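You operate a simulated robot arm through the tools that you are given. There is no shell and no other tool. Be economical: measure what you need, move in short steps, check, and stop when the job is done.

You are at the controls of a simulated two-armed robot. One attempt, no reset.

TASK
Put the blue pen away in the pink box and stand the box before the lamp.
Fine: hold the box still while you open and shut its drawer; leave the red pen; damage nothing.

It is judged by the outcome, as a careful person would: the job done as asked, and still so three seconds after it is handed in. It fails if anything else is knocked over, pushed out of place, dropped, spilled or broken.

THE ROBOT
Two 6-joint arms with two-finger parallel grippers on one trunk, on a base that drives. Base frame: it is fixed to the floor where the robot stands at the start and does not move with it; the origin is under the middle of the robot, x ahead of it, y to its left, z up. Readings come in m, rad, newtons and seconds.
The left shoulder is at the start at [0.06, 0.187, 1.022], the right one opposite. With the tool pointing down near the work surface each hand reaches from about 0.26 to 0.62 m from the robot's upright axis, wherever it stands, measured 20 degrees to its own side. Places, roughly: desk top before the lamp [0.5, -0.2, 0.8]; inside of the small white drawer [0.5, 0.2, 0.8]; small white drawer [0.5, 0.2, 0.8]. Payload 1.57 kg a hand.
The TCP of each hand is the grasp point between the finger pads, 0.03 m short of the fingertips. In the tool frame z runs along the fingers and y along their closing line. The gripper opens to 0.11 m. The fingers are 0.024 m wide and 0.012 m thick; the gripper's body (0.048 by 0.112 m) begins 0.078 m behind the TCP.
Orientation is told as [roll, pitch, yaw] about the base's x, y, z axes, in that order, counted from this pose: with the fingers straight down and closing along the base's y, the tool's x points along the base's -x, its y along +y and its z along -z.

THE INTERFACE
- The arms move only by the tool play_rows. It takes "left_commands", "right_commands" or both (then of equal length, played together; a hand with none holds still); each is a list that holds one entry, the list of rows, each a list of 7 numbers: the shift along the tool's x, y, z in m, then the turn, a rotation vector about the tool's x, y, z in rad, then the opening, from 0 (shut) to 1 (fully open). In form: [[[tx, ty, tz, ax, ay, az, jaw], ...]]. A call has 1 to 8 rows; each row shifts and turns the commanded pose from where the row before left it, along the tool's axes as they then stand. Rows are played at 5 a second. More than 0.05 m and 0.15 rad between two rows, or a gripper value outside its range, and nothing of the call is played. Where a pose cannot be reached the arm comes as near as it can. A force on the tool above 90 N (or 10 N above the force at the start of the call, whichever is more), or a blocked arm, ends the call early, and 0.2 s more pass. Each finger travels about 0.153 m/s and halts on what it meets, pressing with about 23 N; the grip force reading is that of the motor and also rises with nothing between the fingers. The clock runs only during rows and for 0.2 s after the last one: add rows that do not move to give the fingers time. It gives the time, the measured TCP pose, the force on the tool (base axes), the opening and the grip force at its end, in the units of the frame above (readings bear some noise), with the torque about the TCP (base axes, N m) and any sound that the robot's microphone picked up, and new pictures: "show" is both (left out), scene, wrist or none (wrist: the cameras of the hands that moved).
- Cameras (640 x 400 px; columns grow to the right, rows downward): "scene" is now at [0.0114, 0.007, 1.5545]; the picture's right is [0.08, -1.00, 0.00], its down [-0.83, -0.07, -0.56] and it looks along [0.56, 0.04, -0.83] (base axes); focal length 293 px, centre (320, 200). "left" rides on the left gripper at [0.07, -0.016, -0.141] in its tool frame; the picture's right is [0.23, 0.97, 0.00], its down [-0.86, 0.20, -0.48] and it looks along [-0.47, 0.11, 0.88] (tool axes); focal length 222 px, centre (320, 200). "right" rides on the right gripper at [0.07, 0.016, -0.141] in its tool frame; the picture's right is [-0.23, 0.97, 0.00], its down [-0.86, -0.20, -0.48] and it looks along [-0.47, -0.11, 0.88] (tool axes); focal length 222 px, centre (320, 200). There is no depth. A picture from a camera that has moved, and an enlarged one, comes with that camera's place and axes in the base frame and with its lens.
- slide_trunk(by): slides the trunk up (or, below 0, down) by that many m; the arms and the scene camera ride with it, the base frame stays. It gives what a move gives, with no picture.
- steer(legs): drives the robot by 1 to 6 legs, each [ahead, left, turn to the left] in m, m and rad, along the robot's own axes; the way and the turn of a leg run together, so that a leg with both is an arc; at most 1.5 m and 3.142 rad a leg. The arms and the cameras ride along, it lands a little off, and it stops where it bumps. It gives what a move gives, and a new picture of the scene camera.
- pan_tilt(pan, tilt): turns the head with the scene camera to pan (to the left, within 1.501 rad either way) and tilt (down, from -0.506 to 1.204), counted from straight ahead of the robot. It gives what a move gives, and a new picture of the scene camera.
- close_up(camera, box): a new picture of the part [left, top, right, bottom] of that camera's present view, enlarged. It takes no simulated time.
- close_job(): hands the job in; it is judged then, once.

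Work in short steps. Places have to be worked out from the pictures, the camera data and where the tool is seen: move nearer, look again, correct. Check each grasp and each placing, and mend what went wrong. You have 120 turns and 260 pictures in all, those below and enlarged ones among them. Open the grippers and draw the arms clear of the work before you hand the job in, unless the task says otherwise; then end with one line.

The tools are called as name(argument=value, ...) on one line, values as JSON. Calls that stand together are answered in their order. play_rows: Moves the arms, as the interface text tells. Its arguments: {"type":"object","properties":{"left_commands":{"type":"array","items":{"type":"array","items":{"type":"array","items":{"type":"number"}}}},"right_commands":{"type":"array","items":{"type":"array","items":{"type":"array","items":{"type":"number"}}}},"show":{"type":"string","enum":["both","scene","wrist","none"]}},"required":[]} The other tools are called the same way: slide_trunk (by) slides the trunk up or down; steer (legs) drives the base; pan_tilt (pan, tilt) turns the head that bears the scene camera; close_up (camera, box) takes an enlarged picture of a part of a camera's view; close_job () hands the job in.

At the start:

```text
clock: 0.0
left_tool_pos: [0.4702, 0.2277, 0.976]
left_ee_rot: [0.0, 0.001, 0.0]
left_force: [-1.0, -0.7, 0.1]
left_torque: [0.0, -0.02, 0.03]
left_gripper_width: 0.1099
left_grasp_force: 0.1
right_tool_pos: [0.4456, -0.0996, 1.029]
right_ee_rot: [0.0, -0.001, 0.0]
right_force: [0.4, 0.5, -0.5]
right_torque: [0.01, -0.04, -0.05]
right_gripper_width: 0.1101
right_grasp_force: 0.1
trunk travel left (down, up): [-0.65, 0.34]
robot x, y, heading: [0.0007, -0.001, 0.003]
head pan, tilt: [0.079, 0.976]
```

scene: 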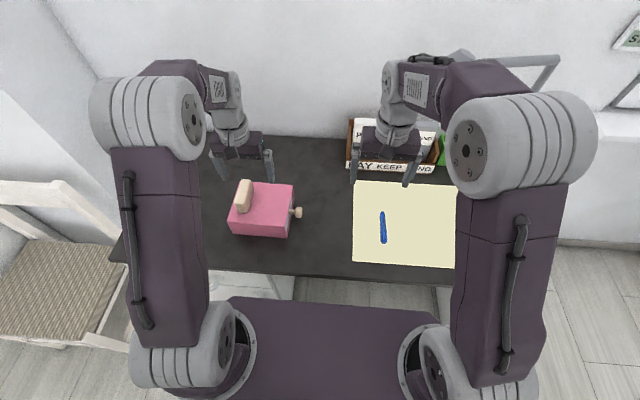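
right: 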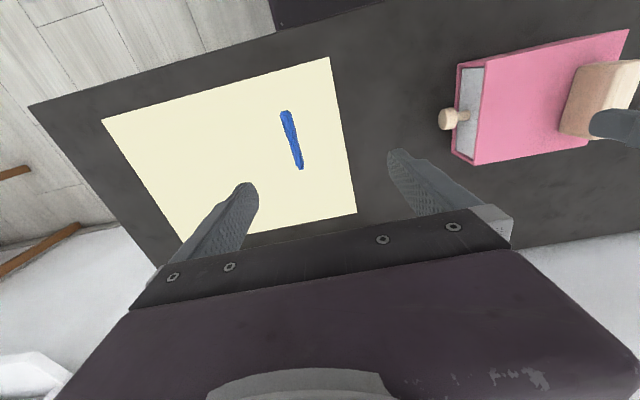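
left: 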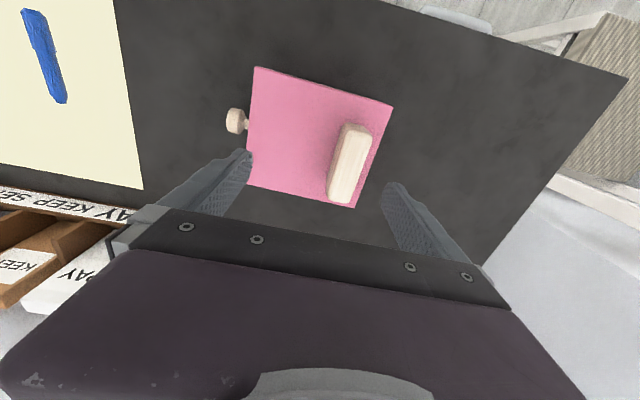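

I see a pink box with a handle on top and its drawer knob facing right, and a blue pen on a cream mat. I'll look closer for the lamp and the red pen.

close_up(camera="scene", box=[330, 40, 570, 190])

close_up(camera="scene", box=[200, 160, 470, 290])

pan_tilt(pan=-0.5, tilt=0.7)

```text
2.67 times, centred on (450, 115) of scene
camera zoom: at [0.0114, 0.007, 1.5545], right [0.08, -1.0, 0.0], down [-0.83, -0.07, -0.56], along [0.56, 0.04, -0.83], focal length 782 px, centre (-27, 427)
```

zoom: 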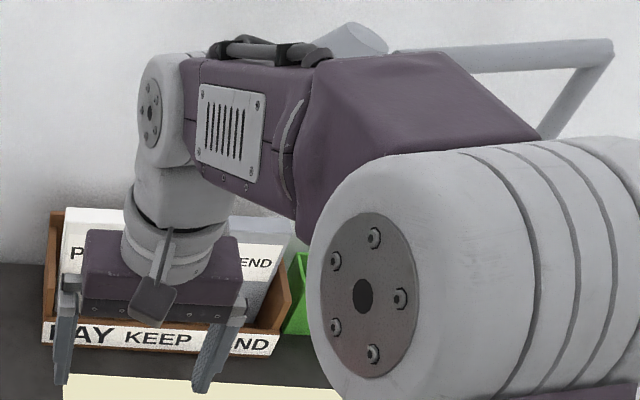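

```text
2.37 times, centred on (335, 225) of scene
camera zoom: at [0.0114, 0.007, 1.5545], right [0.08, -1.0, 0.0], down [-0.83, -0.07, -0.56], along [0.56, 0.04, -0.83], focal length 695 px, centre (284, 141)
```

zoom: 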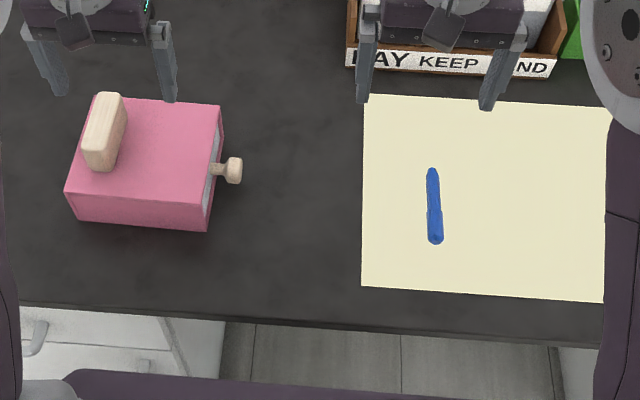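

```text
clock: 1.0
left_tool_pos: [0.4704, 0.2285, 0.9759]
left_ee_rot: [0.0, 0.0, 0.001]
left_force: [0.5, 0.1, -0.8]
left_torque: [0.01, 0.04, -0.02]
left_gripper_width: 0.1099
left_grasp_force: 0.0
right_tool_pos: [0.445, -0.0996, 1.0287]
right_ee_rot: [0.0, 0.001, 0.001]
right_force: [-0.1, -0.4, 0.0]
right_torque: [0.02, 0.02, -0.02]
right_gripper_width: 0.11
right_grasp_force: 0.0
trunk travel left (down, up): [-0.65, 0.34]
robot x, y, heading: [0.0027, -0.0021, 0.001]
head pan, tilt: [-0.499, 0.7]
camera scene: at [0.0151, -0.0391, 1.5761], right [-0.48, -0.88, 0.0], down [-0.57, 0.31, -0.76], along [0.67, -0.37, -0.64], focal length 293 px, centre (320, 200)
```

scene: 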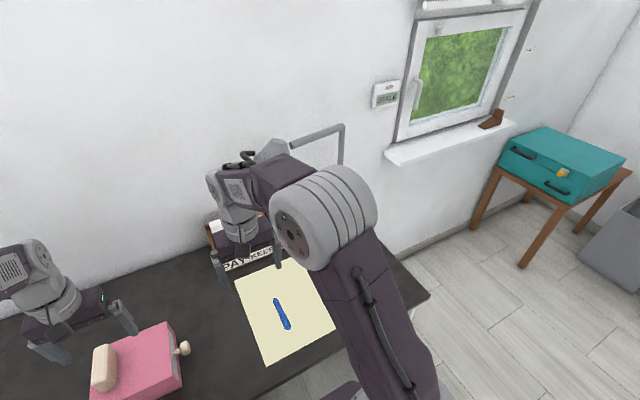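

The lamp stands at the back right, hidden by the right arm. I'll tilt the right hand so its camera looks forward along the desk.

play_rows(right_commands=[[[0.04, 0, 0, 0, -0.15, 0, 1], [0.04, 0, 0, 0, -0.15, 0, 1], [0.0, 0, 0, 0, -0.15, 0, 1], [0, 0, 0, 0, -0.15, 0, 1]]])

pan_tilt(pan=0.0, tilt=0.85)

```text
clock: 2.0
left_tool_pos: [0.4705, 0.2285, 0.9754]
left_ee_rot: [-0.001, 0.001, 0.0]
left_force: [0.5, -0.2, -0.1]
left_torque: [-0.01, -0.02, -0.01]
left_gripper_width: 0.1098
left_grasp_force: 0.1
right_tool_pos: [0.3672, -0.098, 1.022]
right_ee_rot: [-0.001, -0.594, 0.002]
right_force: [-0.2, 0.1, 0.0]
right_torque: [-0.02, 0.0, 0.01]
right_gripper_width: 0.1099
right_grasp_force: 0.0
right hand out of reach, approached as far as the arm can: row 4
trunk travel left (down, up): [-0.65, 0.34]
robot x, y, heading: [0.0016, 0.0007, 0.001]
head pan, tilt: [-0.499, 0.7]
camera scene: at [0.0136, -0.0392, 1.5761], right [-0.48, -0.88, 0.0], down [-0.56, 0.31, -0.77], along [0.67, -0.37, -0.64], focal length 293 px, centre (320, 200)
camera right: at [0.2303, -0.0806, 1.1025], right [0.19, 0.97, 0.13], down [0.44, -0.2, 0.87], along [0.88, -0.11, -0.47], focal length 222 px, centre (320, 200)
```

scene: 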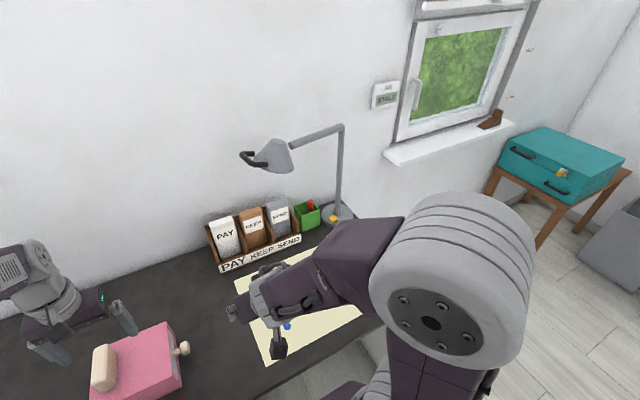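
right: 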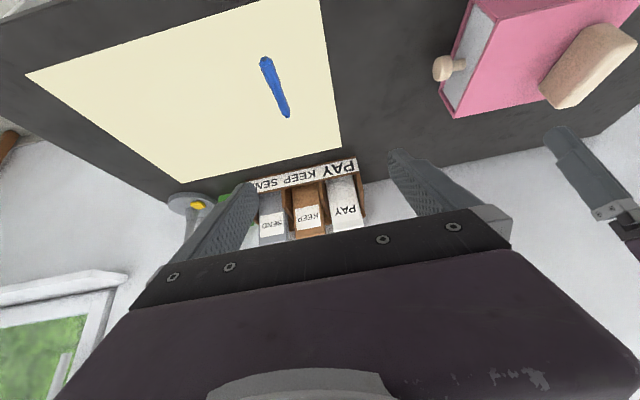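

```text
clock: 2.9
left_tool_pos: [0.4695, 0.2285, 0.9743]
left_ee_rot: [0.0, 0.0, -0.001]
left_force: [-0.4, 0.3, -0.4]
left_torque: [0.04, -0.02, 0.0]
left_gripper_width: 0.1097
left_grasp_force: 0.1
right_tool_pos: [0.3685, -0.0966, 1.0249]
right_ee_rot: [-0.003, -0.592, 0.001]
right_force: [-0.3, -0.3, 0.4]
right_torque: [0.01, 0.0, -0.02]
right_gripper_width: 0.1099
right_grasp_force: 0.0
trunk travel left (down, up): [-0.65, 0.34]
robot x, y, heading: [-0.0031, -0.0014, -0.001]
head pan, tilt: [0.0, 0.85]
camera scene: at [0.0185, 0.0013, 1.5638], right [0.0, -1.0, 0.0], down [-0.75, 0.0, -0.66], along [0.66, 0.0, -0.75], focal length 293 px, centre (320, 200)
```

scene: 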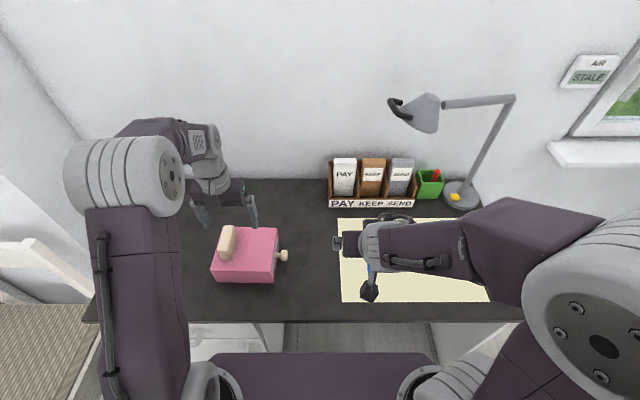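

The lamp, organizer and green cup (with the red pen) are clear now, and the mat in front of the lamp is centred near (0.5, -0.22). I'll zoom in on the box.

close_up(camera="scene", box=[190, 210, 310, 300])

close_up(camera="left", box=[210, 50, 410, 220])

close_up(camera="right", box=[400, 0, 640, 140])

```text
4.44 times, centred on (250, 255) of scene
camera zoom: at [0.0185, 0.0013, 1.5638], right [0.0, -1.0, 0.0], down [-0.75, 0.0, -0.66], along [0.66, 0.0, -0.75], focal length 1303 px, centre (631, -44)
```

zoom: 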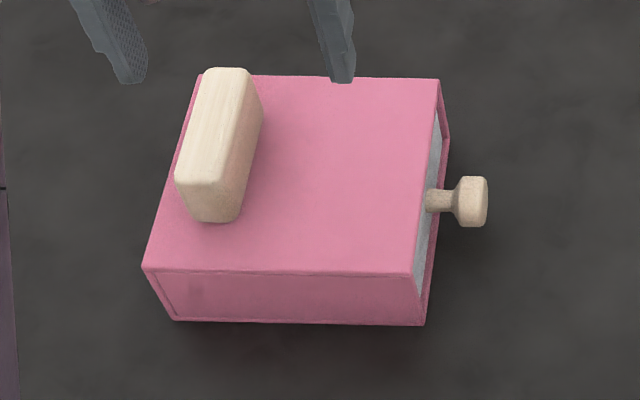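

```text
2.35 times, centred on (310, 135) of left
camera zoom: at [0.4005, 0.2107, 1.1169], right [-0.23, 0.97, 0.0], down [0.86, 0.2, 0.48], along [0.47, 0.11, -0.88], focal length 523 px, centre (344, 353)
```

zoom: 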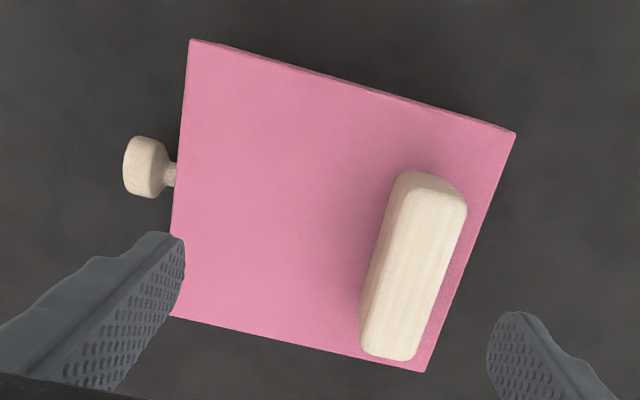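

```text
2.67 times, centred on (520, 70) of right
camera zoom: at [0.232, -0.0808, 1.1024], right [0.19, 0.97, 0.13], down [0.44, -0.2, 0.87], along [0.88, -0.11, -0.47], focal length 592 px, centre (-213, 547)
```

zoom: 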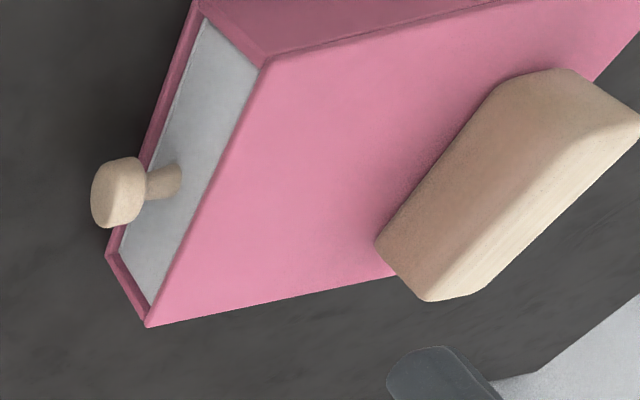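

Box: x 0.407–0.555, y 0.136–0.303, top at z≈0.827. The handle centre is about (0.489, 0.265) with its top at z≈0.87, and the knob head is about (0.478, 0.110, 0.787). I'll bring the left hand above the handle and straighten the right hand.

play_rows(left_commands=[[[-0.01, 0.018, 0.02, 0, 0, 0, 1], [-0.0095, 0.018, 0.02, 0, 0, 0, 1], [0, 0, 0.025, 0, 0, 0, 1], [0, 0, 0, 0, 0, 0, 1]]], right_commands=[[[0, 0, 0, 0, 0.148, 0, 1], [0, 0, 0, 0, 0.148, 0, 1], [0, 0, 0, 0, 0.148, 0, 1], [0, 0, 0, 0, 0.148, 0, 1]]])

```text
clock: 3.9
left_tool_pos: [0.4913, 0.2645, 0.9079]
left_ee_rot: [-0.001, 0.001, 0.0]
left_force: [0.4, 0.4, 0.3]
left_torque: [0.0, -0.01, 0.01]
left_gripper_width: 0.11
left_grasp_force: 0.1
right_tool_pos: [0.3685, -0.0983, 1.0249]
right_ee_rot: [0.0, -0.005, 0.002]
right_force: [-0.6, 1.1, -1.1]
right_torque: [0.0, 0.03, 0.02]
right_gripper_width: 0.11
right_grasp_force: 0.0
trunk travel left (down, up): [-0.65, 0.34]
robot x, y, heading: [0.0002, -0.0017, -0.004]
head pan, tilt: [0.0, 0.85]
camera scene: at [0.0202, 0.0017, 1.5638], right [0.0, -1.0, 0.0], down [-0.75, 0.0, -0.66], along [0.66, 0.0, -0.75], focal length 293 px, centre (320, 200)
camera right: at [0.2975, -0.082, 1.1662], right [0.23, 0.97, 0.0], down [0.85, -0.2, 0.48], along [0.47, -0.11, -0.88], focal length 222 px, centre (320, 200)
camera left: at [0.4207, 0.246, 1.0493], right [-0.23, 0.97, 0.0], down [0.86, 0.2, 0.48], along [0.47, 0.11, -0.88], focal length 222 px, centre (320, 200)
```

scene: 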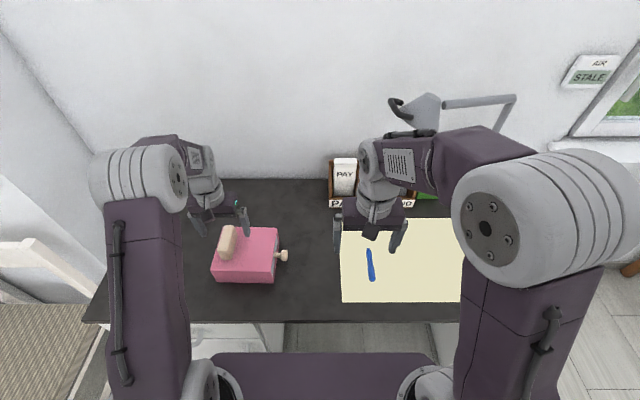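
right: 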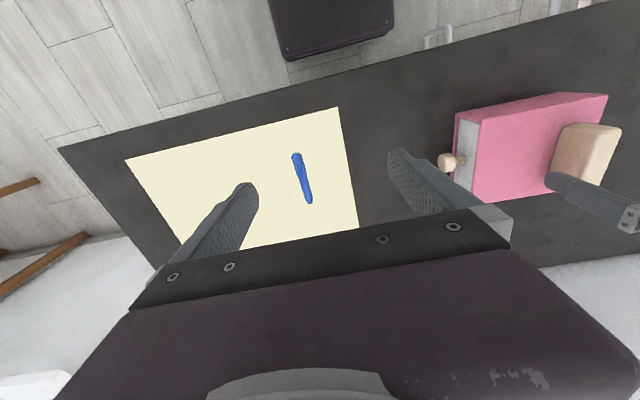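
left: 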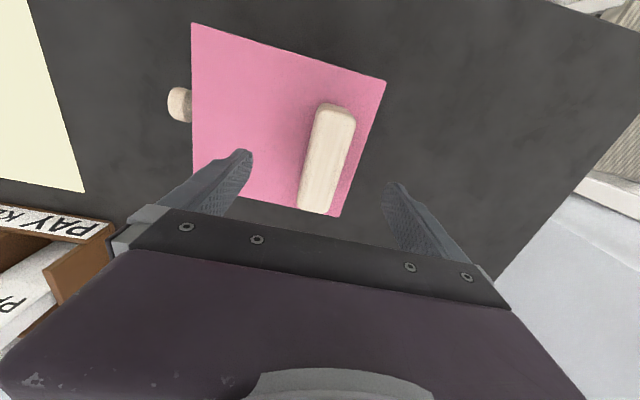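

The left fingers straddle the handle. I'll lower to z≈0.863 and close gently.

play_rows(left_commands=[[[0.004, 0, 0.022, 0, 0, 0, 1], [0, 0, 0.022, 0, 0, 0, 1], [0, 0, 0, 0, 0, 0, 0.6], [0, 0, 0, 0, 0, 0, 0.4], [0, 0, 0, 0, 0, 0, 0.25], [0, 0, 0, 0, 0, 0, 0], [0, 0, 0, 0, 0, 0, 0]]])

```text
clock: 5.5
left_tool_pos: [0.4871, 0.2637, 0.866]
left_ee_rot: [-0.002, -0.001, 0.001]
left_force: [-0.2, 0.3, 0.2]
left_torque: [0.02, -0.04, -0.2]
left_gripper_width: 0.0318
left_grasp_force: 23.4
right_tool_pos: [0.3681, -0.099, 1.0243]
right_ee_rot: [0.0, -0.007, 0.0]
right_force: [0.2, 0.1, 0.1]
right_torque: [0.05, 0.01, 0.01]
right_gripper_width: 0.1099
right_grasp_force: 0.0
trunk travel left (down, up): [-0.65, 0.34]
robot x, y, heading: [0.0035, -0.0042, -0.004]
head pan, tilt: [0.0, 0.85]
camera scene: at [0.0185, 0.0014, 1.5638], right [0.0, -1.0, 0.0], down [-0.75, 0.0, -0.66], along [0.66, 0.0, -0.75], focal length 293 px, centre (320, 200)
camera left: at [0.4166, 0.2462, 1.0076], right [-0.23, 0.97, 0.0], down [0.86, 0.2, 0.48], along [0.47, 0.11, -0.88], focal length 222 px, centre (320, 200)
```

scene: 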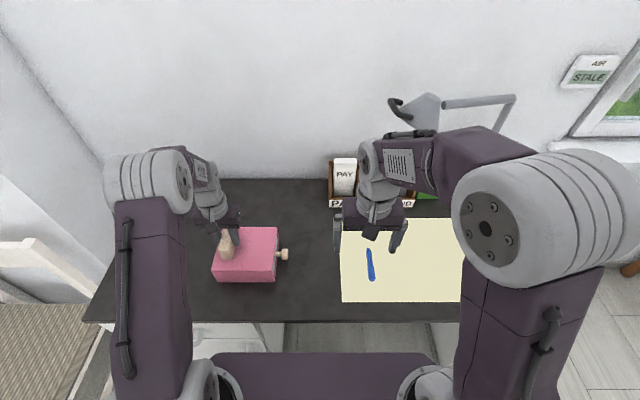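
left: 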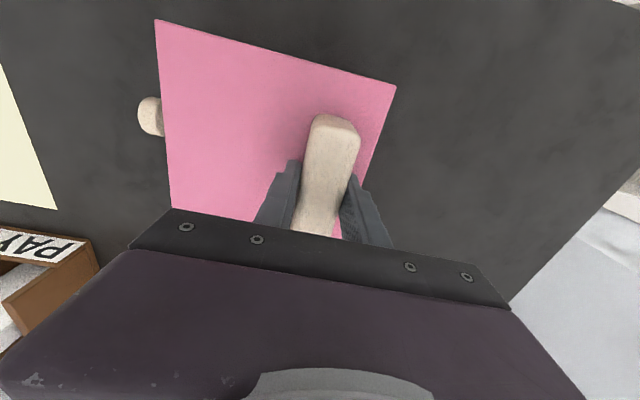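

Handle gripped at 0.032 m. Now I'll yaw the right hand 90° so it closes along x, with its camera facing the drawer.

play_rows(right_commands=[[[0, 0, 0.0, 0, 0, -0.15, 1], [0, 0, 0, 0, 0, -0.15, 1], [0, 0, 0, 0, 0, -0.15, 1], [0, 0, 0, 0, 0, -0.15, 1], [0, 0, 0, 0, 0, -0.15, 1], [0, 0, 0, 0, 0, -0.15, 1], [0, 0, 0, 0, 0, -0.15, 1], [0, 0, 0, 0, 0, -0.15, 1]]], show="none")

play_rows(right_commands=[[[0, 0, 0.0, 0, 0, -0.15, 1], [0, 0, 0, 0, 0, -0.15, 1], [0, 0, 0, 0, 0, -0.07, 1], [-0.04, 0.03, 0, 0, 0, 0, 1], [-0.04, 0.04, 0, 0, 0, 0, 1], [-0.04, 0.04, 0.02, 0, 0, 0, 1], [0, 0, 0.04, 0, 0, 0, 1]]])

```text
clock: 7.3
left_tool_pos: [0.4863, 0.2648, 0.8666]
left_ee_rot: [-0.001, 0.001, -0.001]
left_force: [-0.8, -0.6, 0.8]
left_torque: [-0.02, -0.13, -0.22]
left_gripper_width: 0.0319
left_grasp_force: 22.1
right_tool_pos: [0.3694, -0.0983, 1.0252]
right_ee_rot: [-0.007, -0.002, 1.204]
right_force: [-0.2, -0.7, 0.1]
right_torque: [0.03, 0.01, 0.03]
right_gripper_width: 0.1102
right_grasp_force: 0.1
trunk travel left (down, up): [-0.65, 0.34]
robot x, y, heading: [0.0018, -0.001, -0.001]
head pan, tilt: [0.0, 0.85]
```

```text
refused: row 5 steps farther than a row can; nothing moved
```

play_rows(right_commands=[[[0, 0, 0.0, 0, 0, -0.15, 1], [0, 0, 0, 0, 0, -0.15, 1], [0, 0, 0, 0, 0, -0.07, 1], [-0.03, 0.035, 0, 0, 0, 0, 1], [-0.03, 0.035, 0, 0, 0, 0, 1], [-0.03, 0.035, 0.015, 0, 0, 0, 1], [-0.02, 0, 0.04, 0, 0, 0, 1], [0, 0, 0, 0, 0, 0, 1]]])

```text
clock: 9.1
left_tool_pos: [0.4864, 0.2638, 0.8667]
left_ee_rot: [-0.001, 0.0, -0.001]
left_force: [1.7, 0.9, 1.9]
left_torque: [-0.1, 0.41, 0.02]
left_gripper_width: 0.0322
left_grasp_force: 22.9
right_tool_pos: [0.264, 0.0124, 0.9703]
right_ee_rot: [-0.008, -0.001, 1.57]
right_force: [-0.5, -0.6, 0.8]
right_torque: [0.0, 0.02, 0.03]
right_gripper_width: 0.1103
right_grasp_force: 0.0
trunk travel left (down, up): [-0.65, 0.34]
robot x, y, heading: [-0.0017, -0.0029, 0.005]
head pan, tilt: [0.0, 0.85]
camera scene: at [0.0187, 0.0017, 1.5638], right [0.0, -1.0, 0.0], down [-0.75, 0.0, -0.66], along [0.66, 0.0, -0.75], focal length 293 px, centre (320, 200)
camera right: at [0.2453, -0.0571, 1.112], right [-0.97, 0.23, -0.01], down [0.2, 0.85, 0.48], along [0.12, 0.47, -0.88], focal length 222 px, centre (320, 200)
```

scene: 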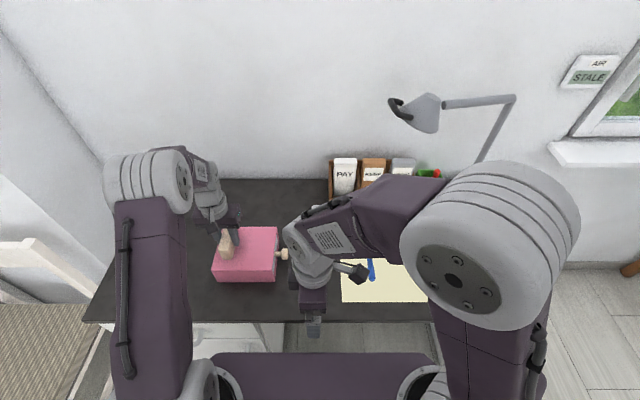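
right: 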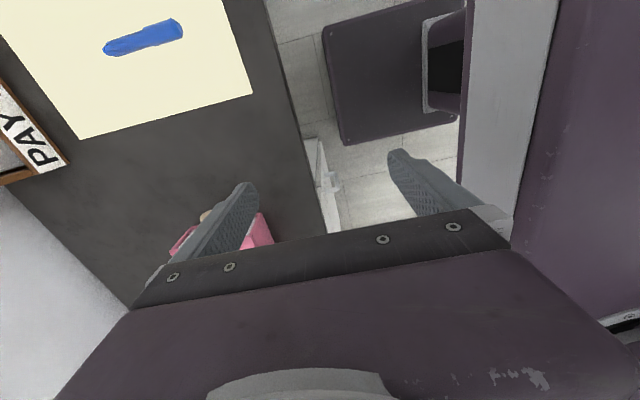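

At this yaw, tool y is base −x, so I moved the wrong way. I'll go +x to line up with the knob.

play_rows(right_commands=[[[0, -0.043, 0, 0, 0, 0, 1], [0, -0.043, 0, 0, 0, 0, 1], [0, -0.043, 0, 0, 0, 0, 1], [0, -0.043, 0.015, 0, 0, 0, 1], [-0.02, -0.043, 0.015, 0, 0, 0, 1], [-0.02, 0, 0.02, 0, 0, 0, 1], [0, 0, 0, 0, 0, 0, 1]]])

```text
clock: 10.7
left_tool_pos: [0.4871, 0.2643, 0.8661]
left_ee_rot: [0.0, 0.0, -0.001]
left_force: [1.5, 0.5, 1.8]
left_torque: [-0.09, 0.36, 0.03]
left_gripper_width: 0.032
left_grasp_force: 22.8
right_tool_pos: [0.4787, 0.0518, 0.9192]
right_ee_rot: [-0.005, 0.001, 1.569]
right_force: [0.3, -0.6, 0.8]
right_torque: [-0.01, 0.01, -0.01]
right_gripper_width: 0.11
right_grasp_force: 0.0
trunk travel left (down, up): [-0.65, 0.34]
robot x, y, heading: [-0.0002, -0.0006, 0.0]
head pan, tilt: [0.0, 0.85]
camera scene: at [0.0189, 0.0015, 1.5638], right [0.0, -1.0, 0.0], down [-0.75, 0.0, -0.66], along [0.66, 0.0, -0.75], focal length 293 px, centre (320, 200)
camera right: at [0.4606, -0.0172, 1.0613], right [-0.97, 0.23, -0.01], down [0.2, 0.85, 0.48], along [0.12, 0.47, -0.88], focal length 222 px, centre (320, 200)
```

scene: 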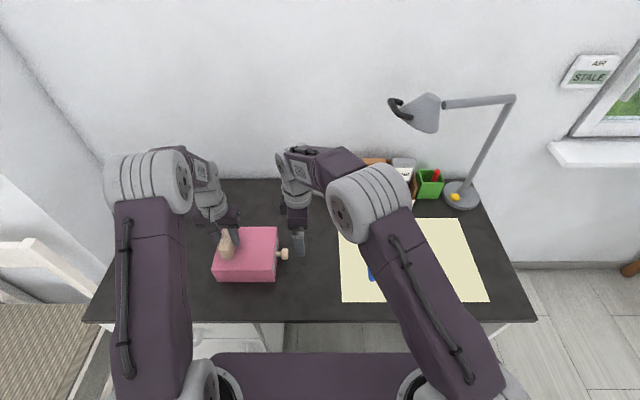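
right: 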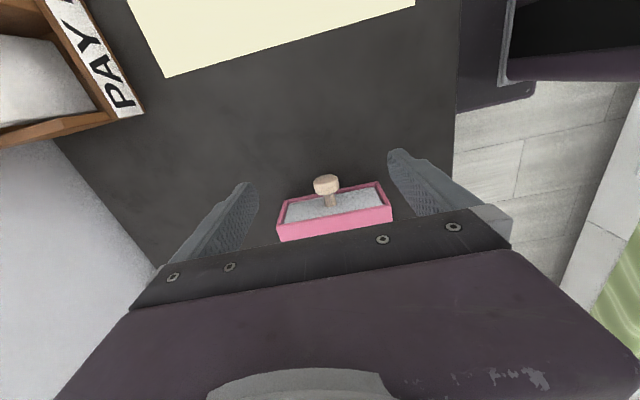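

The knob is centred near (0.482, 0.107). I'll move above it and descend with the fingers on either side.

play_rows(right_commands=[[[-0.03, -0.001, 0, 0, 0, 0, 0.8], [-0.025, -0.001, 0, 0, 0, 0, 0.8], [0, 0, 0.04, 0, 0, 0, 0.8], [0, 0, 0.04, 0, 0, 0, 0.8], [0, 0, 0.03, 0, 0, 0, 0.8], [0, 0, 0.012, 0, 0, 0, 0.8], [0, 0, 0.0, 0, 0, 0, 0.8]]])

```text
clock: 12.3
left_tool_pos: [0.4876, 0.2635, 0.8674]
left_ee_rot: [0.001, 0.0, 0.0]
left_force: [-0.6, -1.4, -0.3]
left_torque: [-0.01, -0.28, -0.07]
left_gripper_width: 0.0319
left_grasp_force: 23.4
right_tool_pos: [0.4823, 0.1064, 0.7989]
right_ee_rot: [-0.008, -0.002, 1.569]
right_force: [0.3, 0.4, -0.1]
right_torque: [0.01, -0.03, 0.02]
right_gripper_width: 0.088
right_grasp_force: 0.0
trunk travel left (down, up): [-0.65, 0.34]
robot x, y, heading: [0.0028, 0.0014, 0.004]
head pan, tilt: [0.0, 0.85]
camera scene: at [0.0186, 0.0014, 1.5638], right [0.0, -1.0, 0.0], down [-0.75, 0.0, -0.66], along [0.66, 0.0, -0.75], focal length 293 px, centre (320, 200)
camera right: at [0.4641, 0.0381, 0.9414], right [-0.97, 0.23, -0.01], down [0.2, 0.85, 0.48], along [0.12, 0.47, -0.88], focal length 222 px, centre (320, 200)
```

scene: 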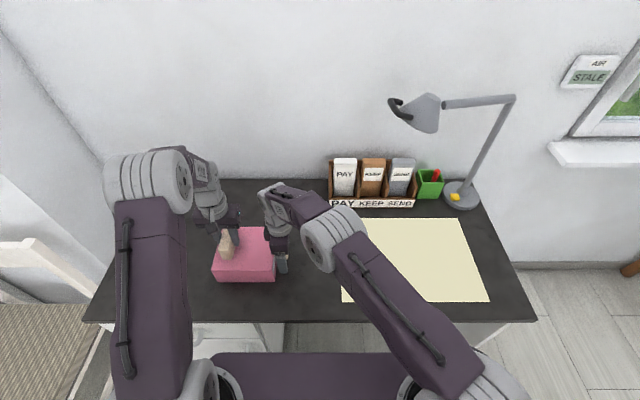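
right: 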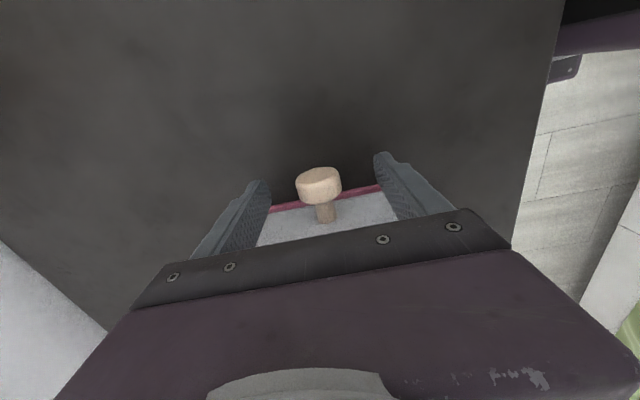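

Knob is centred between the fingers. I'll lower 1 cm and close.

play_rows(right_commands=[[[0, 0, 0.01, 0, 0, 0, 0.8], [0, 0, 0, 0, 0, 0, 0.5], [0, 0, 0, 0, 0, 0, 0.35], [0, 0, 0, 0, 0, 0, 0.2], [0, 0, 0, 0, 0, 0, 0.0], [0, 0, 0, 0, 0, 0, 0.0]]], show="wrist")

```text
clock: 13.7
left_tool_pos: [0.4874, 0.2651, 0.8658]
left_ee_rot: [-0.001, 0.0, -0.001]
left_force: [-1.6, 0.3, 1.8]
left_torque: [0.01, -0.14, -0.34]
left_gripper_width: 0.0321
left_grasp_force: 22.8
right_tool_pos: [0.4834, 0.1075, 0.7902]
right_ee_rot: [-0.006, 0.0, 1.569]
right_force: [2.0, 0.7, -0.3]
right_torque: [0.07, -0.05, -0.06]
right_gripper_width: 0.0334
right_grasp_force: 22.8
trunk travel left (down, up): [-0.65, 0.34]
robot x, y, heading: [-0.0009, -0.0014, -0.003]
head pan, tilt: [0.0, 0.85]
camera right: at [0.4648, 0.0377, 0.9319], right [-0.97, 0.23, -0.01], down [0.2, 0.85, 0.48], along [0.12, 0.47, -0.88], focal length 222 px, centre (320, 200)
```

right: 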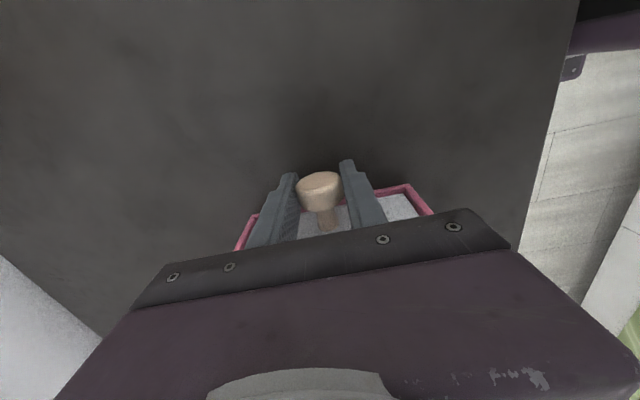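

Knob gripped (0.033 m). I'll pull slowly toward −y.

play_rows(right_commands=[[[0.008, 0, 0, 0, 0, 0, 0], [0.008, 0, 0, 0, 0, 0, 0], [0.01, 0, 0, 0, 0, 0, 0], [0.01, 0, 0, 0, 0, 0, 0], [0.01, 0, 0, 0, 0, 0, 0], [0.01, 0, 0, 0, 0, 0, 0], [0, 0, 0, 0, 0, 0, 0]]])

```text
clock: 15.3
left_tool_pos: [0.4865, 0.263, 0.866]
left_ee_rot: [0.0, 0.0, 0.0]
left_force: [2.3, -6.9, -0.2]
left_torque: [0.78, 0.21, 0.17]
left_gripper_width: 0.0322
left_grasp_force: 22.7
right_tool_pos: [0.4825, 0.0502, 0.7895]
right_ee_rot: [-0.012, -0.001, 1.569]
right_force: [1.6, 6.0, 16.6]
right_torque: [0.19, -0.02, 0.03]
right_gripper_width: 0.0334
right_grasp_force: 23.6
trunk travel left (down, up): [-0.65, 0.34]
robot x, y, heading: [-0.0034, 0.0029, 0.001]
head pan, tilt: [0.0, 0.85]
camera scene: at [0.0178, 0.001, 1.5639], right [0.0, -1.0, 0.0], down [-0.75, 0.0, -0.66], along [0.66, 0.0, -0.75], focal length 293 px, centre (320, 200)
camera right: at [0.4647, -0.0193, 0.9311], right [-0.97, 0.23, -0.01], down [0.2, 0.85, 0.48], along [0.12, 0.47, -0.88], focal length 222 px, centre (320, 200)
```

scene: 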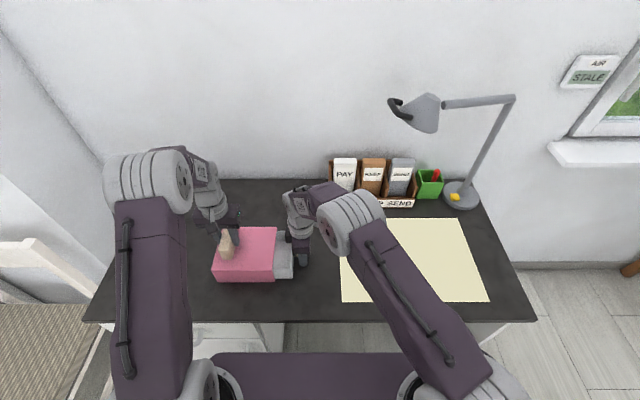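
right: 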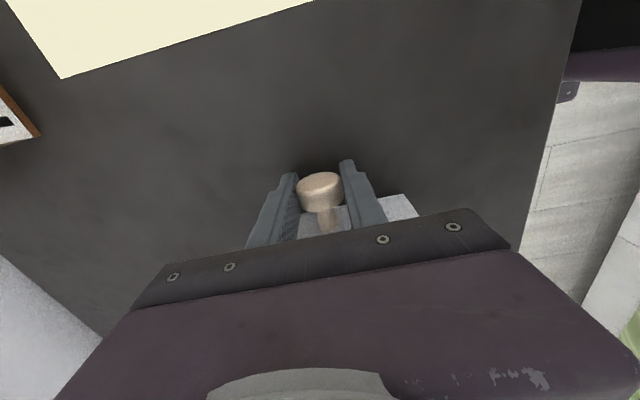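

Drawer opened about 57 mm and the box didn't move. I'll pull 20 mm more, then look.

play_rows(right_commands=[[[0.007, 0, -0.001, 0, 0, 0, 0], [0.007, 0, 0, 0, 0, 0, 0], [0.007, 0, 0, 0, 0, 0, 0], [0, 0, 0, 0, 0, 0, 0]]])

close_up(camera="scene", box=[190, 200, 330, 300])

```text
clock: 16.3
left_tool_pos: [0.4859, 0.2636, 0.8657]
left_ee_rot: [0.001, 0.001, 0.0]
left_force: [-2.8, -5.6, 1.0]
left_torque: [0.16, 0.05, -0.82]
left_gripper_width: 0.0321
left_grasp_force: 22.9
right_tool_pos: [0.4809, 0.0291, 0.7898]
right_ee_rot: [-0.011, -0.002, 1.569]
right_force: [9.5, 5.9, 12.7]
right_torque: [0.33, -0.16, -0.19]
right_gripper_width: 0.0333
right_grasp_force: 22.3
trunk travel left (down, up): [-0.65, 0.34]
robot x, y, heading: [-0.0022, -0.0009, -0.003]
head pan, tilt: [0.0, 0.85]
camera scene: at [0.018, 0.0012, 1.5639], right [0.0, -1.0, 0.0], down [-0.75, 0.0, -0.66], along [0.66, 0.0, -0.75], focal length 293 px, centre (320, 200)
camera right: at [0.4626, -0.0397, 0.931], right [-0.97, 0.23, -0.01], down [0.2, 0.85, 0.48], along [0.12, 0.47, -0.88], focal length 222 px, centre (320, 200)
```

scene: 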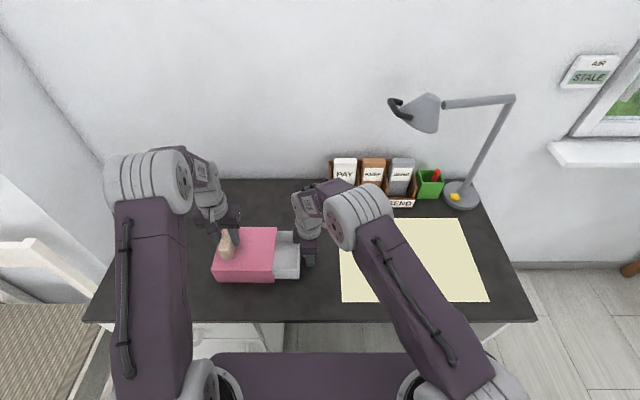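
right: 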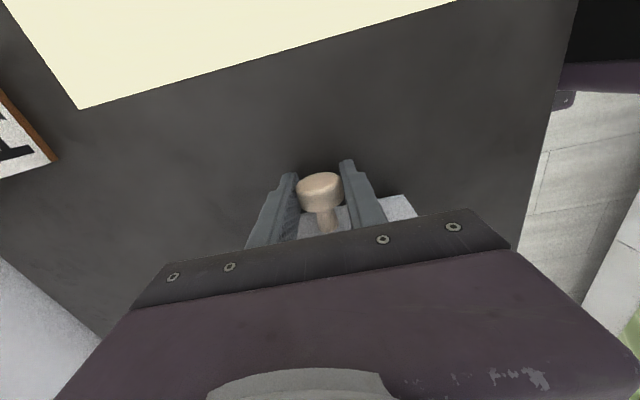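

```text
4.00 times, centred on (260, 250) of scene
camera zoom: at [0.018, 0.0012, 1.5639], right [0.0, -1.0, 0.0], down [-0.75, 0.0, -0.66], along [0.66, 0.0, -0.75], focal length 1172 px, centre (560, 0)
```

zoom: 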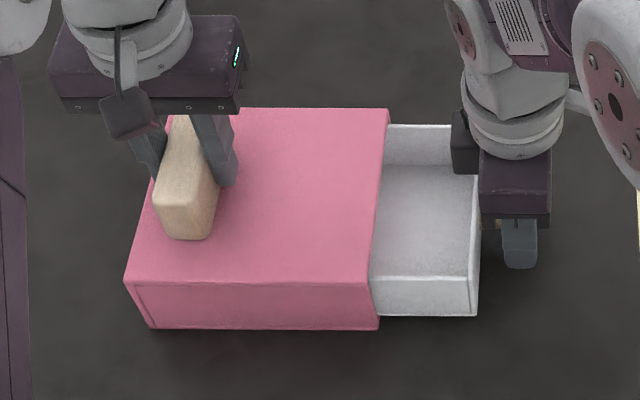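

The drawer is open about 78 mm and empty. I'll release the knob and rise.

play_rows(right_commands=[[[0, 0, 0, 0, 0, 0, 0.4], [0, 0, 0, 0, 0, 0, 0.7], [0, 0, 0, 0, 0, 0, 0.7], [0, 0, -0.04, 0, 0, 0, 0.7], [0.0, 0, -0.05, 0, 0, 0, 0.7], [0.02, 0, -0.04, 0, 0, 0, 0.7], [0.04, 0, -0.02, 0, 0, 0, 0.7], [0.04, 0, 0, 0, 0, 0, 0.7]]])

close_up(camera="scene", box=[190, 200, 330, 300])

```text
clock: 18.1
left_tool_pos: [0.4867, 0.2636, 0.8663]
left_ee_rot: [0.002, -0.001, 0.001]
left_force: [-0.4, 0.0, 0.1]
left_torque: [-0.33, -0.35, -0.03]
left_gripper_width: 0.0318
left_grasp_force: 22.7
right_tool_pos: [0.4848, -0.0721, 0.9394]
right_ee_rot: [-0.006, 0.001, 1.571]
right_force: [-0.6, 0.1, -0.8]
right_torque: [0.02, -0.01, 0.01]
right_gripper_width: 0.0769
right_grasp_force: 0.1
trunk travel left (down, up): [-0.65, 0.34]
robot x, y, heading: [0.001, -0.0016, -0.004]
head pan, tilt: [0.0, 0.85]
camera scene: at [0.0186, 0.0005, 1.5638], right [0.0, -1.0, 0.0], down [-0.75, 0.0, -0.66], along [0.66, 0.0, -0.75], focal length 293 px, centre (320, 200)
camera right: at [0.4667, -0.1412, 1.0829], right [-0.97, 0.23, -0.01], down [0.2, 0.85, 0.48], along [0.12, 0.47, -0.88], focal length 222 px, centre (320, 200)
```

scene: 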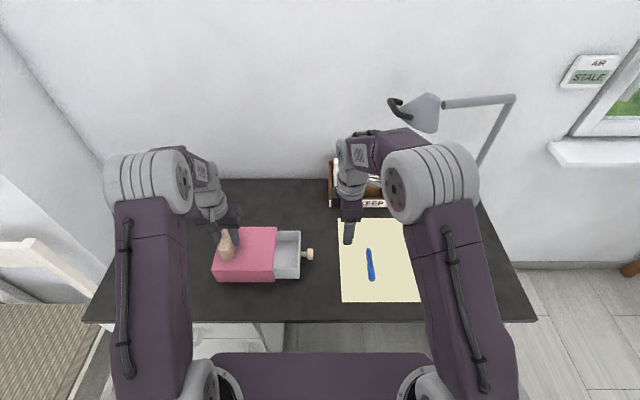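
right: 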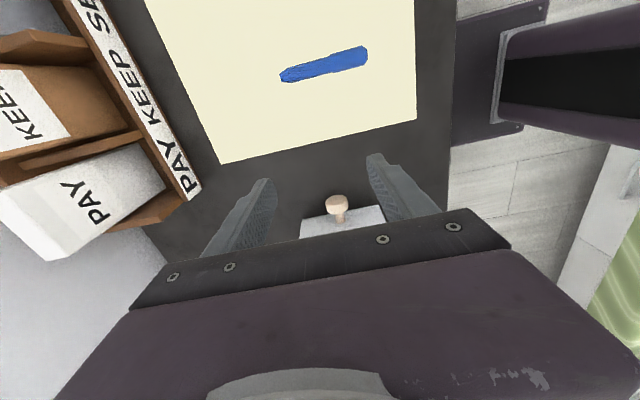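

```text
4.00 times, centred on (260, 250) of scene
camera zoom: at [0.0186, 0.0005, 1.5638], right [0.0, -1.0, 0.0], down [-0.75, 0.0, -0.66], along [0.66, 0.0, -0.75], focal length 1172 px, centre (560, 0)
```

zoom: 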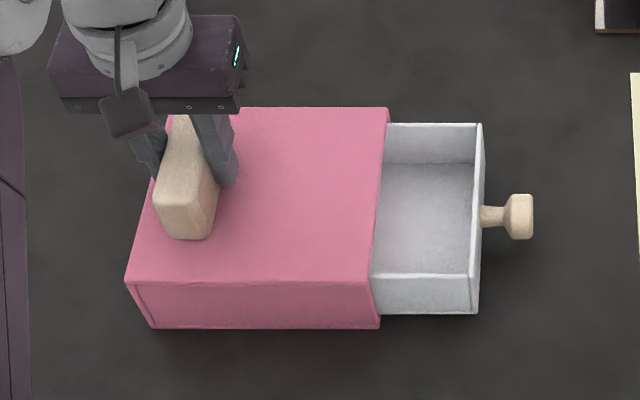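

The drawer is clear and open. I'll turn the right hand back to yaw 0, which closes across the pen.

play_rows(right_commands=[[[0, 0, 0, 0, 0, 0.15, 0.7], [0, 0, 0, 0, 0, 0.15, 0.7], [0, 0, 0, 0, 0, 0.15, 0.7], [0, 0, 0, 0, 0, 0.15, 0.7], [0, 0, 0, 0, 0, 0.15, 0.7], [0, 0, 0, 0, 0, 0.15, 0.7], [0, 0, 0, 0, 0, 0.15, 0.7], [0, 0, 0, 0, 0, 0.15, 0.7]]], show="none")

play_rows(right_commands=[[[0, 0, 0, 0, 0, 0.15, 0.7], [0, 0, 0, 0, 0, 0.15, 0.7], [0, 0, 0, 0, 0, 0.07, 0.7], [0.01, -0.03, 0.02, 0, 0, 0, 0.6], [0.01, -0.03, 0.02, 0, 0, 0, 0.5], [0, -0.025, 0.02, 0, 0, 0, 0.5], [0, 0, 0, 0, 0, 0, 0.5]]])

```text
clock: 19.9
left_tool_pos: [0.486, 0.2633, 0.866]
left_ee_rot: [0.0, 0.0, -0.001]
left_force: [-1.3, -1.5, -0.5]
left_torque: [-0.07, -0.36, -0.15]
left_gripper_width: 0.0319
left_grasp_force: 22.7
right_tool_pos: [0.4803, -0.0697, 0.9381]
right_ee_rot: [-0.002, -0.007, 0.367]
right_force: [0.4, -0.1, 0.4]
right_torque: [0.03, 0.01, 0.01]
right_gripper_width: 0.0768
right_grasp_force: 0.1
trunk travel left (down, up): [-0.65, 0.34]
robot x, y, heading: [-0.0051, -0.0033, -0.002]
head pan, tilt: [0.0, 0.85]
```

```text
clock: 21.5
left_tool_pos: [0.4866, 0.2636, 0.867]
left_ee_rot: [-0.001, -0.002, 0.001]
left_force: [-1.4, 0.9, 0.6]
left_torque: [-0.09, -0.06, 0.06]
left_gripper_width: 0.032
left_grasp_force: 23.3
right_tool_pos: [0.4641, -0.1572, 0.8799]
right_ee_rot: [0.0, -0.007, -0.001]
right_force: [-0.1, -0.4, -0.2]
right_torque: [0.05, -0.01, -0.01]
right_gripper_width: 0.0551
right_grasp_force: 0.1
trunk travel left (down, up): [-0.65, 0.34]
robot x, y, heading: [-0.0035, -0.0019, -0.003]
head pan, tilt: [0.0, 0.85]
camera scene: at [0.0186, 0.0015, 1.5638], right [0.0, -1.0, 0.0], down [-0.75, 0.0, -0.66], along [0.66, 0.0, -0.75], focal length 293 px, centre (320, 200)
camera right: at [0.3925, -0.1398, 1.0207], right [0.23, 0.97, 0.0], down [0.85, -0.2, 0.48], along [0.47, -0.11, -0.87], focal length 222 px, centre (320, 200)
```

scene: 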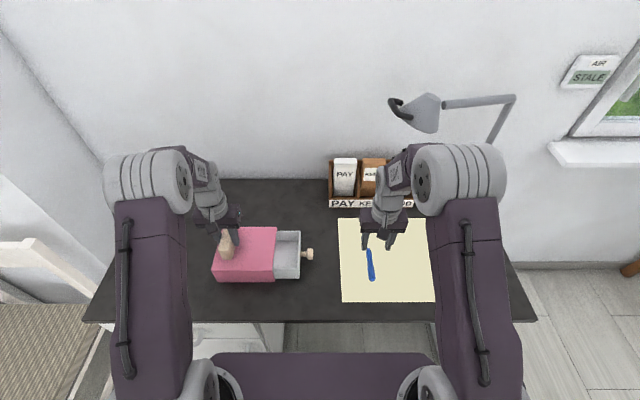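
right: 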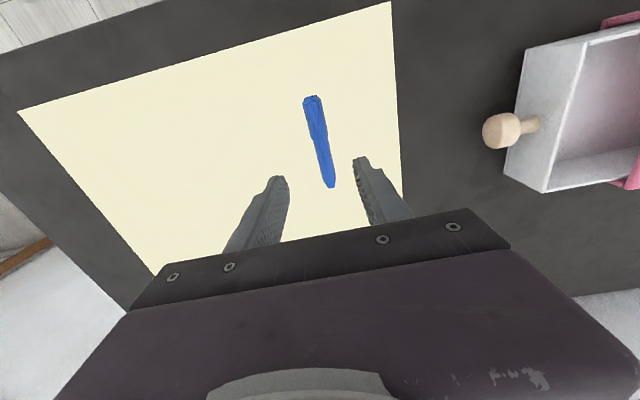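

The pen runs along x, centred about (0.465, -0.153). I'll descend to z≈0.785 and grip it.

play_rows(right_commands=[[[0, 0.004, 0.04, 0, 0, 0, 0.5], [0, 0, 0.04, 0, 0, 0, 0.5], [0, 0, 0.014, 0, 0, 0, 0.5], [0, 0, 0, 0, 0, 0, 0.5], [0, 0, 0, 0, 0, 0, 0.25], [0, 0, 0, 0, 0, 0, 0], [0, 0, 0, 0, 0, 0, 0]]], show="wrist")

```text
clock: 23.1
left_tool_pos: [0.487, 0.2637, 0.866]
left_ee_rot: [0.0, -0.002, 0.001]
left_force: [-2.3, 0.0, 0.4]
left_torque: [0.05, -0.03, -0.11]
left_gripper_width: 0.032
left_grasp_force: 22.7
right_tool_pos: [0.4641, -0.1516, 0.7856]
right_ee_rot: [-0.001, -0.006, 0.0]
right_force: [-0.6, -0.6, 0.4]
right_torque: [0.01, 0.03, 0.0]
right_gripper_width: 0.019
right_grasp_force: 22.9
trunk travel left (down, up): [-0.65, 0.34]
robot x, y, heading: [0.0002, 0.002, -0.002]
head pan, tilt: [0.0, 0.85]
camera right: at [0.3913, -0.135, 0.927], right [0.23, 0.97, 0.0], down [0.85, -0.2, 0.49], along [0.47, -0.11, -0.87], focal length 222 px, centre (320, 200)
```

right: 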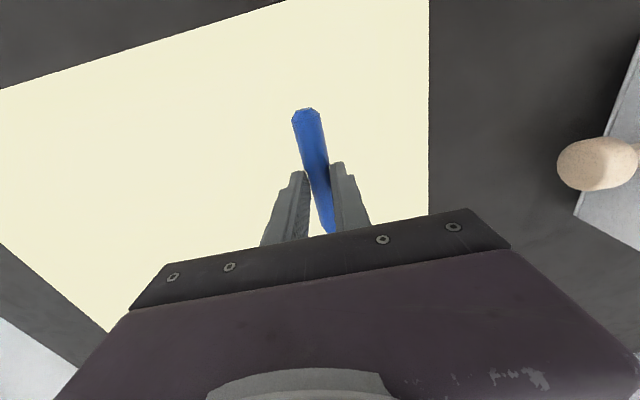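

Pen gripped (0.019 m). I'll lift it and carry it over the drawer.

play_rows(right_commands=[[[0, 0, -0.04, 0, 0, 0, 0], [0, 0, -0.045, 0, 0, 0, 0], [0, 0, -0.045, 0, 0, 0, 0], [-0.005, 0.049, 0, 0, 0, 0, 0], [-0.005, 0.049, 0, 0, 0, 0, 0], [-0.005, 0.049, 0, 0, 0, 0, 0], [-0.004, 0.049, 0, 0, 0, 0, 0], [0, 0.04, 0, 0, 0, 0, 0]]], show="none")

play_rows(right_commands=[[[0, 0.01, 0, 0, 0, -0.14, 0], [0, 0, 0, 0, 0, -0.14, 0], [0, 0, 0.0, 0, 0, -0.14, 0], [0, 0, 0.0, 0, 0, 0, 0]]])

close_up(camera="scene", box=[190, 200, 330, 300])

```text
clock: 24.9
left_tool_pos: [0.4874, 0.2636, 0.8654]
left_ee_rot: [0.0, 0.0, 0.0]
left_force: [0.2, 2.0, 1.5]
left_torque: [-0.39, 0.22, -0.02]
left_gripper_width: 0.0322
left_grasp_force: 23.2
right_tool_pos: [0.4796, 0.0837, 0.9206]
right_ee_rot: [0.001, -0.007, -0.001]
right_force: [0.6, -0.5, -0.1]
right_torque: [0.03, -0.01, 0.01]
right_gripper_width: 0.0189
right_grasp_force: 22.9
trunk travel left (down, up): [-0.65, 0.34]
robot x, y, heading: [0.0023, -0.0007, -0.002]
head pan, tilt: [0.0, 0.85]
```

```text
clock: 25.9
left_tool_pos: [0.4875, 0.2638, 0.8661]
left_ee_rot: [0.0, -0.001, 0.0]
left_force: [0.4, 0.9, 0.7]
left_torque: [0.03, 0.09, -0.12]
left_gripper_width: 0.032
left_grasp_force: 22.9
right_tool_pos: [0.4782, 0.0941, 0.9172]
right_ee_rot: [-0.003, -0.008, 0.421]
right_force: [0.4, 0.1, 0.0]
right_torque: [-0.03, 0.01, -0.01]
right_gripper_width: 0.019
right_grasp_force: 23.2
trunk travel left (down, up): [-0.65, 0.34]
robot x, y, heading: [-0.0002, -0.0015, 0.001]
head pan, tilt: [0.0, 0.85]
camera scene: at [0.0186, 0.0015, 1.5638], right [0.0, -1.0, 0.0], down [-0.75, 0.0, -0.66], along [0.66, 0.0, -0.75], focal length 293 px, centre (320, 200)
camera right: at [0.4076, 0.0814, 1.0586], right [-0.19, 0.98, 0.0], down [0.86, 0.17, 0.48], along [0.48, 0.09, -0.87], focal length 222 px, centre (320, 200)
```

scene: 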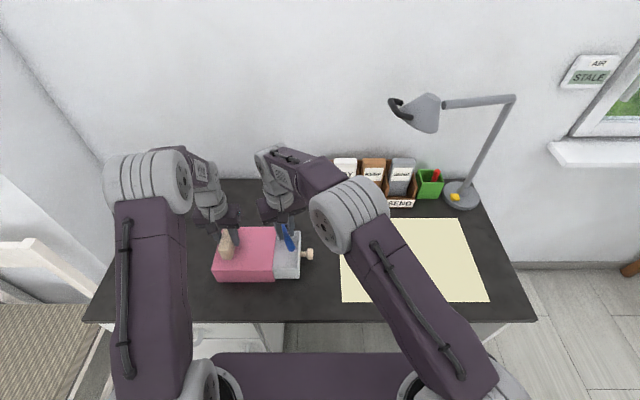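
right: 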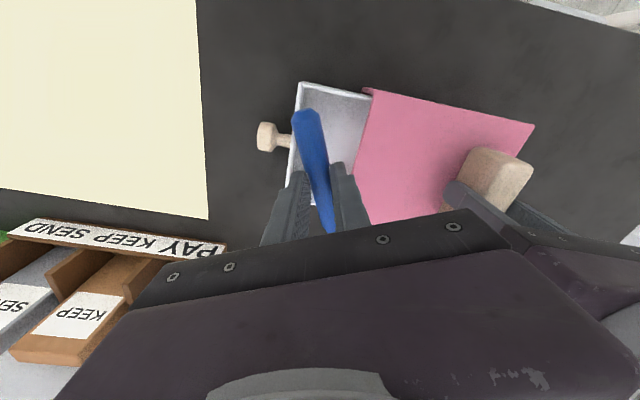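

```text
4.00 times, centred on (260, 250) of scene
camera zoom: at [0.0186, 0.0015, 1.5638], right [0.0, -1.0, 0.0], down [-0.75, 0.0, -0.66], along [0.66, 0.0, -0.75], focal length 1172 px, centre (560, 0)
```

zoom: 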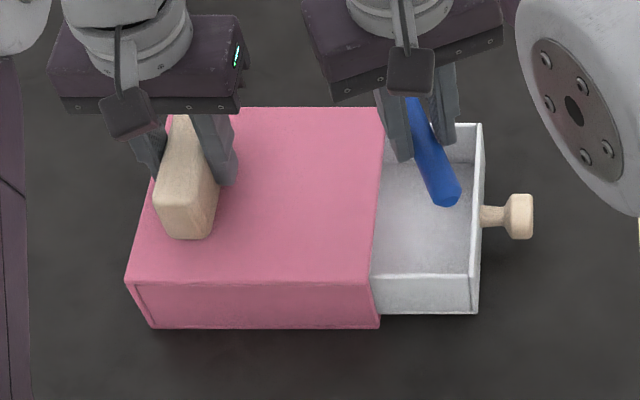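

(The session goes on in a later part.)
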